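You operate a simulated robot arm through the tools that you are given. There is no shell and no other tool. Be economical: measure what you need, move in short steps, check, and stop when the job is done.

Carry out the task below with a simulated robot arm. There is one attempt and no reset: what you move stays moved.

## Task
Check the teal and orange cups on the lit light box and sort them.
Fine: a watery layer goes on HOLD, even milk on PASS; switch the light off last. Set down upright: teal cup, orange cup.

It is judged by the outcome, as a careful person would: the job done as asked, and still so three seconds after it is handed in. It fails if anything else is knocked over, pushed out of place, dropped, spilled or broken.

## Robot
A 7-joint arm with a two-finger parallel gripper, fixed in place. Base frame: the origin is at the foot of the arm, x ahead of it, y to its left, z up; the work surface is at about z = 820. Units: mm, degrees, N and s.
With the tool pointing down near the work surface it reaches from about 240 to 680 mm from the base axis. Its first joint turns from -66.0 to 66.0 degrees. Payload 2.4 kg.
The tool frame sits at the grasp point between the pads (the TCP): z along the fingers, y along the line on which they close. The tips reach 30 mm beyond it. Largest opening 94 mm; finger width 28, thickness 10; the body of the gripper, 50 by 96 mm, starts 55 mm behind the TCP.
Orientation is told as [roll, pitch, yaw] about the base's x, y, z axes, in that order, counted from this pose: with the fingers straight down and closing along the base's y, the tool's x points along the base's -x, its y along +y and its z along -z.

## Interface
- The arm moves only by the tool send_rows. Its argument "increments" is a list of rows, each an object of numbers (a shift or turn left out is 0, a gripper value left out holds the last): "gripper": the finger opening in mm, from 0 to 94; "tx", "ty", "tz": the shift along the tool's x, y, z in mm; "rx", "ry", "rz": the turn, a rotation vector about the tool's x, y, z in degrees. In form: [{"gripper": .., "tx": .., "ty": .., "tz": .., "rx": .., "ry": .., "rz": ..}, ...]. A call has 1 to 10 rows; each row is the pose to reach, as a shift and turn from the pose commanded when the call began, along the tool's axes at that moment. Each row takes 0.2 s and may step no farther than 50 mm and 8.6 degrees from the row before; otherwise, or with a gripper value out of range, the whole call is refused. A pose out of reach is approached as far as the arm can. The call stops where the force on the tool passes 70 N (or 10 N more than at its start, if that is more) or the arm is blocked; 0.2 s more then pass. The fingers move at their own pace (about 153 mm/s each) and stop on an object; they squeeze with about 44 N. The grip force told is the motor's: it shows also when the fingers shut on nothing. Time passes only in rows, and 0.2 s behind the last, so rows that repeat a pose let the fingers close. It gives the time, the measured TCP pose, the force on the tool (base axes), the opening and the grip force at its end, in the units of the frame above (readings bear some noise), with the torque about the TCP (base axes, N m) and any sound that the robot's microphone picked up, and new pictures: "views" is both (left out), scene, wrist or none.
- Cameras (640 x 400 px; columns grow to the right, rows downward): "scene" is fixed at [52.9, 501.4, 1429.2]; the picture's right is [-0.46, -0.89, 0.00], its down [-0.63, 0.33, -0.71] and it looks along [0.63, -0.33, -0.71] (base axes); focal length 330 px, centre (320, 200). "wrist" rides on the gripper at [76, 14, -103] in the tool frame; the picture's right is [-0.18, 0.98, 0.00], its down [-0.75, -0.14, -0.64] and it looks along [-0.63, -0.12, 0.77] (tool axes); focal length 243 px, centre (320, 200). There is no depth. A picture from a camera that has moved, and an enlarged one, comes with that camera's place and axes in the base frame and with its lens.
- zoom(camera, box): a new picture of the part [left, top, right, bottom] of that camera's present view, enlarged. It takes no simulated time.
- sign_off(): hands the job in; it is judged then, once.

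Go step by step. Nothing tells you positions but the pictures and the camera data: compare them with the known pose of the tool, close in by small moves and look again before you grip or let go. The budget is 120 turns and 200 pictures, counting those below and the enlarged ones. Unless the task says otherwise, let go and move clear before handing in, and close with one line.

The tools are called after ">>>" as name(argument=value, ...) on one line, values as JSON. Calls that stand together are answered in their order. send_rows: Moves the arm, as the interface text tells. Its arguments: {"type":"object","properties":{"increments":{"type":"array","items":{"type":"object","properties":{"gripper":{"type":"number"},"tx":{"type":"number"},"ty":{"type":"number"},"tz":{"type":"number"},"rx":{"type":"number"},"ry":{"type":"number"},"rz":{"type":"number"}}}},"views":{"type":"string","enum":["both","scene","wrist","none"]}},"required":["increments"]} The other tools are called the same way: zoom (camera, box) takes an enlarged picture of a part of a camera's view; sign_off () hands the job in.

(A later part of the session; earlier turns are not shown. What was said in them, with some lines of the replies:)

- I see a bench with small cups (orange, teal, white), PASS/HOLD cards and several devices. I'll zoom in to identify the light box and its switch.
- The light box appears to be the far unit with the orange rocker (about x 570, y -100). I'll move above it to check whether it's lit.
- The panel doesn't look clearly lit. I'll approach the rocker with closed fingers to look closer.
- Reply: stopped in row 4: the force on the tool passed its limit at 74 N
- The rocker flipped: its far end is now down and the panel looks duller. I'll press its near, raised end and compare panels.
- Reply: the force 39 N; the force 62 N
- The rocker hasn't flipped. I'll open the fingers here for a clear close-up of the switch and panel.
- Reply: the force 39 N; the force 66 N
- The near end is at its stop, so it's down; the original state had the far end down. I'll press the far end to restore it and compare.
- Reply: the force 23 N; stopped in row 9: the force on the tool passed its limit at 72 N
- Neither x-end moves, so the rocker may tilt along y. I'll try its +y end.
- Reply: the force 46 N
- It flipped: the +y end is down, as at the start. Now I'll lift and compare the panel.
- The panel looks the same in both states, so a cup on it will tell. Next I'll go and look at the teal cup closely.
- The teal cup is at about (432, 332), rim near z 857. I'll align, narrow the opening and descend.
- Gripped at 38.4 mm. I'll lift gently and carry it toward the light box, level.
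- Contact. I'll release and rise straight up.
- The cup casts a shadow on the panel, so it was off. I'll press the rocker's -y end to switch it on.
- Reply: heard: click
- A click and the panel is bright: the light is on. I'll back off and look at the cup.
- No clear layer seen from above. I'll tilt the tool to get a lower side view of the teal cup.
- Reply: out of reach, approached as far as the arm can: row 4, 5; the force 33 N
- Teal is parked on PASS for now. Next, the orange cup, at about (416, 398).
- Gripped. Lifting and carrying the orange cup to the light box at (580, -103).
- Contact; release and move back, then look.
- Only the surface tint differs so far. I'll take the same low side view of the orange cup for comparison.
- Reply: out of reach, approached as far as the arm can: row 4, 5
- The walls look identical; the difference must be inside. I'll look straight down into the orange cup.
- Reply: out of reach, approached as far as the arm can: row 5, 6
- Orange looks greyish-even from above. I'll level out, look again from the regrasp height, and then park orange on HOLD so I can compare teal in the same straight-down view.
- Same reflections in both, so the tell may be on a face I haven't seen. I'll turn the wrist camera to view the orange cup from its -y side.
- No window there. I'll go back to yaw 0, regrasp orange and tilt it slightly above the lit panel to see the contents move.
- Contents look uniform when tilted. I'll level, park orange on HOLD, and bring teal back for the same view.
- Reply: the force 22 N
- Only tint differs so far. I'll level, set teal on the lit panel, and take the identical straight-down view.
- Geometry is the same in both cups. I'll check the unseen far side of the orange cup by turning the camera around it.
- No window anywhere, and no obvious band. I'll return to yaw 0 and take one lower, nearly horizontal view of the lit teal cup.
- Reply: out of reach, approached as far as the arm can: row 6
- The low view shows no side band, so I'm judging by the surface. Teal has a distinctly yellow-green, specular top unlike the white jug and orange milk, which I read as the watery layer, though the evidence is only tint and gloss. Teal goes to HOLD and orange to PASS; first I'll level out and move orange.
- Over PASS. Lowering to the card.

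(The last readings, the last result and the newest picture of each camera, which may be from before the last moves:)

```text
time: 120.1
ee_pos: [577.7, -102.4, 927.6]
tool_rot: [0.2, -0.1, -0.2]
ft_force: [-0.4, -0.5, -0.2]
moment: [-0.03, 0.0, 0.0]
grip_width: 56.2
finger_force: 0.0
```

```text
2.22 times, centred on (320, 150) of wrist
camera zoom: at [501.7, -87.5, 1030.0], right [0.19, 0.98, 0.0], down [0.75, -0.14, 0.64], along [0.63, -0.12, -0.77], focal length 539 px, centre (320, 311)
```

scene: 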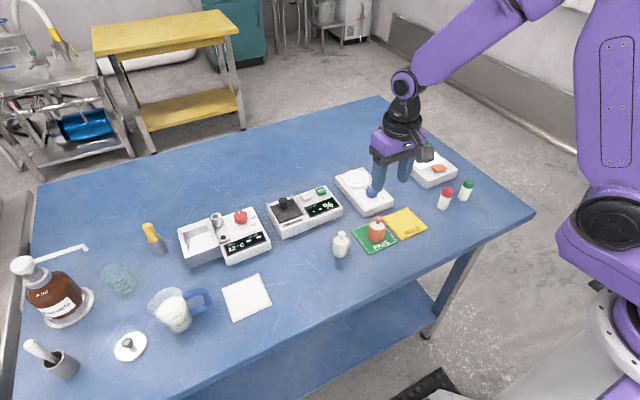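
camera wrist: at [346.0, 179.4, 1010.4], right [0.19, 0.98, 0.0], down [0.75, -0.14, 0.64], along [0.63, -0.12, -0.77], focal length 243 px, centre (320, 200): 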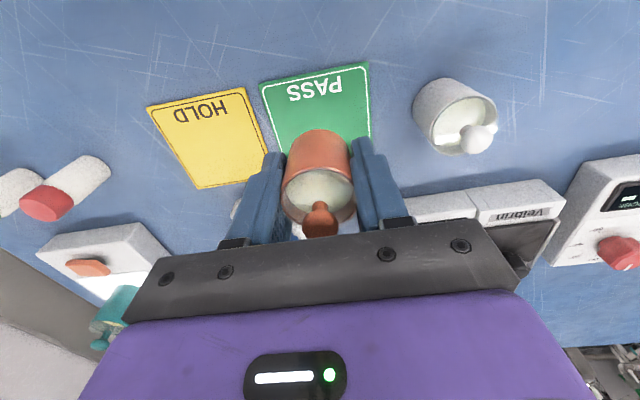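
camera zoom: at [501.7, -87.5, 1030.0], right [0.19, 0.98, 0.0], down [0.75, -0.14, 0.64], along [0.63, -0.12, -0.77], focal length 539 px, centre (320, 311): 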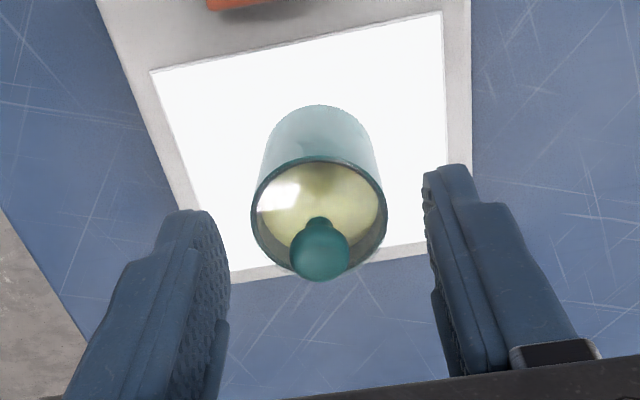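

>>> send_rows(increments=[{"tx": -2, "ty": -0.7, "tz": 20}, {"tx": -2, "ty": -0.7, "tz": 40}, {"tx": -2, "ty": -0.7, "tz": 46}, {"tx": -2, "ty": -0.7, "tz": 46, "gripper": 34}, {"tx": -2, "ty": -0.7, "tz": 46, "gripper": 34}, {"tx": -2, "ty": -0.7, "tz": 46, "gripper": 34}, {"tx": -2, "tz": 36}, {"tx": -2, "tz": 10}, {"tx": -2, "tz": -25}, {"tx": -2, "tz": -50}], views="none")

>>> send_rows(increments=[{"ty": 12, "tx": 10}, {"ty": 40, "tx": 34}, {"ty": 72, "tx": 62}, {"ty": 104, "tx": 92}, {"ty": 136, "tx": 120}, {"ty": 162, "tx": 145}, {"ty": 175, "tx": 157}, {"ty": 178, "tx": 160}, {"ty": 178, "tx": 160, "tz": 20}, {"ty": 178, "tx": 160, "tz": 60}], views="wrist")

```text
time: 122.3
ee_pos: [579.9, -103.0, 978.5]
tool_rot: [0.0, 0.1, -0.2]
ft_force: [0.8, -0.3, -0.7]
moment: [0.02, 0.04, -0.01]
grip_width: 38.6
finger_force: 44.3
```

```text
time: 124.5
ee_pos: [421.3, 77.5, 919.1]
tool_rot: [0.2, 0.0, -0.1]
ft_force: [0.0, 0.7, -0.4]
moment: [0.06, 0.02, 0.01]
grip_width: 38.1
finger_force: 44.3
camera wrist: at [344.3, 92.1, 1021.2], right [0.19, 0.98, 0.0], down [0.75, -0.15, 0.64], along [0.63, -0.12, -0.77], focal length 243 px, centre (320, 200)
```

wrist: 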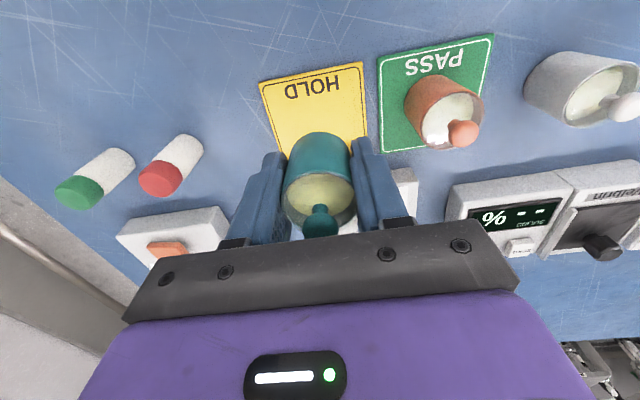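

>>> send_rows(increments=[{"tx": 1, "ty": -2.5, "tz": 25}, {"tx": 1, "ty": -2.5, "tz": 48}, {"tx": 1, "ty": -2.5, "tz": 59}, {"tx": 1, "ty": -2.5, "tz": 62}, {"tx": 1, "ty": -2.5, "tz": 64}, {"tx": 1, "ty": -2.5, "tz": 64}], views="none")

```text
time: 125.9
ee_pos: [419.5, 74.6, 855.5]
tool_rot: [0.2, 0.0, -0.1]
ft_force: [-4.4, 0.1, 30.8]
moment: [-0.05, 0.13, 0.09]
grip_width: 38.1
finger_force: 44.2
```

>>> send_rows(increments=[{"tz": -1}, {"tz": -1, "gripper": 54}, {"tz": -1, "gripper": 54}, {"tz": -30}, {"tz": -70}, {"tz": -110}], views="none")

>>> zoom(camera="scene", box=[330, 180, 450, 260])

>>> zoom(camera="wrist", box=[240, 60, 560, 200])

```text
time: 127.3
ee_pos: [418.4, 74.1, 964.3]
tool_rot: [0.1, 0.1, -0.1]
ft_force: [0.7, -0.2, 0.0]
moment: [0.02, 0.03, 0.0]
grip_width: 54.2
finger_force: 0.2
```

```text
5.00 times, centred on (390, 220) of scene
camera zoom: at [52.9, 501.4, 1429.2], right [-0.46, -0.89, 0.0], down [-0.63, 0.33, -0.71], along [0.63, -0.33, -0.71], focal length 1647 px, centre (-30, 100)
```

zoom: 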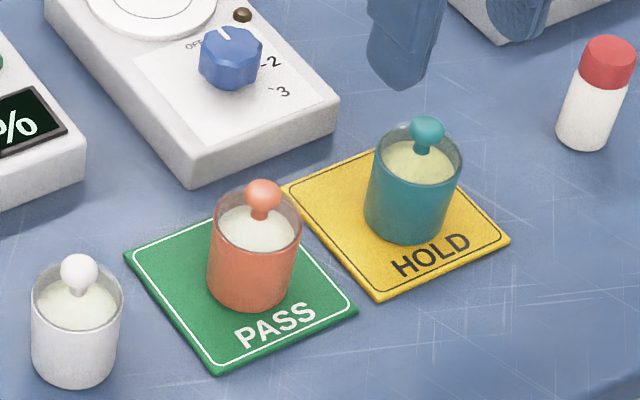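

```text
2.00 times, centred on (400, 130) of wrist
camera zoom: at [342.5, 89.1, 1067.3], right [0.19, 0.98, 0.0], down [0.75, -0.14, 0.64], along [0.63, -0.12, -0.77], focal length 485 px, centre (160, 340)
```

zoom: 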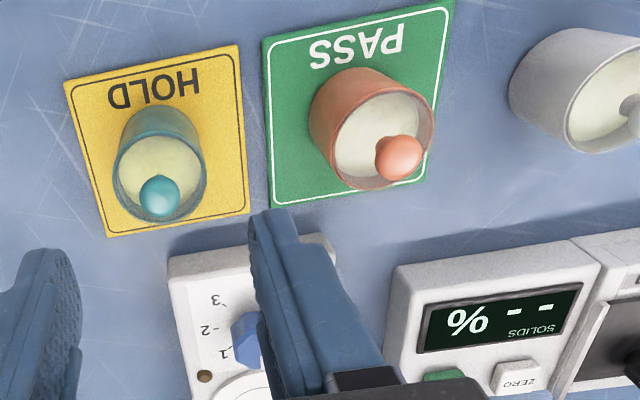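

Both cups stand upright on their cards. Now I'll switch off the light by pressing the rocker's +y end.

>>> send_rows(increments=[{"gripper": 0, "tx": -22, "ty": -35, "tz": -10}, {"gripper": 0, "tx": -45, "ty": -72, "tz": -10}, {"tx": -68, "ty": -108, "tz": -10}, {"tx": -90, "ty": -142, "tz": 0}, {"tx": -100, "ty": -160, "tz": 20}, {"tx": -100, "ty": -160, "tz": 50}], views="none")

>>> send_rows(increments=[{"tz": 10}, {"tz": 17}, {"tz": 20}, {"tz": 22}, {"tz": 24}, {"tz": 25}], views="none")

>>> zoom(camera="scene", box=[400, 130, 460, 180])

```text
time: 128.7
ee_pos: [520.3, -87.7, 914.1]
tool_rot: [0.1, 0.0, -0.1]
ft_force: [-0.4, 0.4, -0.9]
moment: [0.02, 0.0, 0.02]
grip_width: 0.0
finger_force: 32.7
```

```text
time: 130.1
ee_pos: [518.3, -86.9, 890.1]
tool_rot: [0.0, -0.1, -0.2]
ft_force: [-5.7, 1.8, 23.5]
moment: [-0.18, 0.19, -0.01]
grip_width: 0.1
finger_force: 32.5
heard: click
```

```text
8.00 times, centred on (430, 155) of scene
camera zoom: at [52.4, 501.6, 1429.2], right [-0.46, -0.89, 0.0], down [-0.63, 0.33, -0.71], along [0.63, -0.33, -0.71], focal length 2636 px, centre (-560, 560)
```

zoom: 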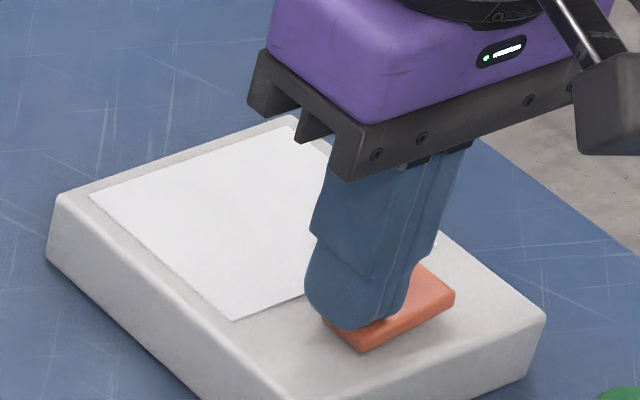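

A click and the panel is dark: the light is off. I'll retract and take a final look.

>>> send_rows(increments=[{"tz": -15}, {"tz": -50}, {"tz": -95}, {"tx": 20, "tz": -130}, {"tx": 40, "tz": -160}], views="scene")

>>> zoom(camera="scene", box=[330, 130, 480, 260])

```text
time: 131.3
ee_pos: [478.3, -87.4, 1049.5]
tool_rot: [0.1, 0.0, -0.2]
ft_force: [0.1, -0.8, 0.4]
moment: [0.0, 0.04, 0.0]
grip_width: 0.0
finger_force: 33.6
```

scene: 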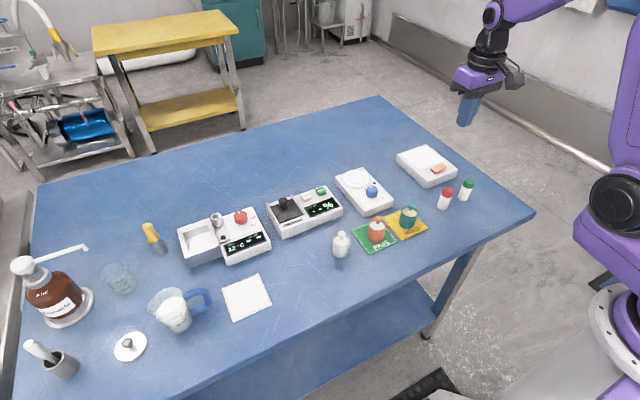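

```text
3.08 times, centred on (405, 195) of scene
camera zoom: at [52.9, 501.4, 1429.2], right [-0.46, -0.89, 0.0], down [-0.63, 0.33, -0.71], along [0.63, -0.33, -0.71], focal length 1014 px, centre (58, 215)
```

zoom: 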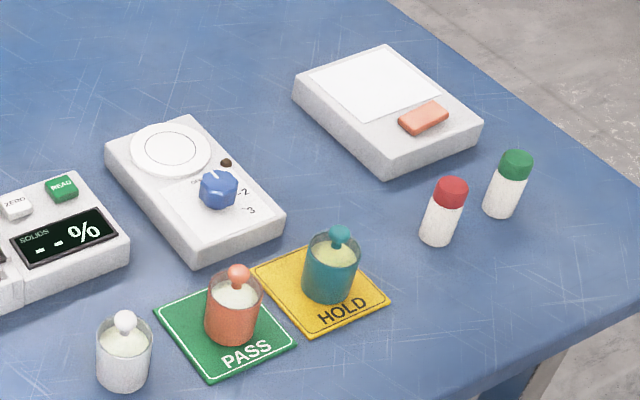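

The final view shows both cups upright on their cards, the light off and the arm clear, so I'm handing in.

>>> sign_off()

```text
The job is handed in.
```

I checked both cups on the lit light box and handed in with teal on HOLD, orange on PASS, both upright, and the light switched off last. The sort itself is uncertain: I never saw a distinct watery layer in either cup, and I chose teal only because its milk looked yellower and shinier than the orange cup's.
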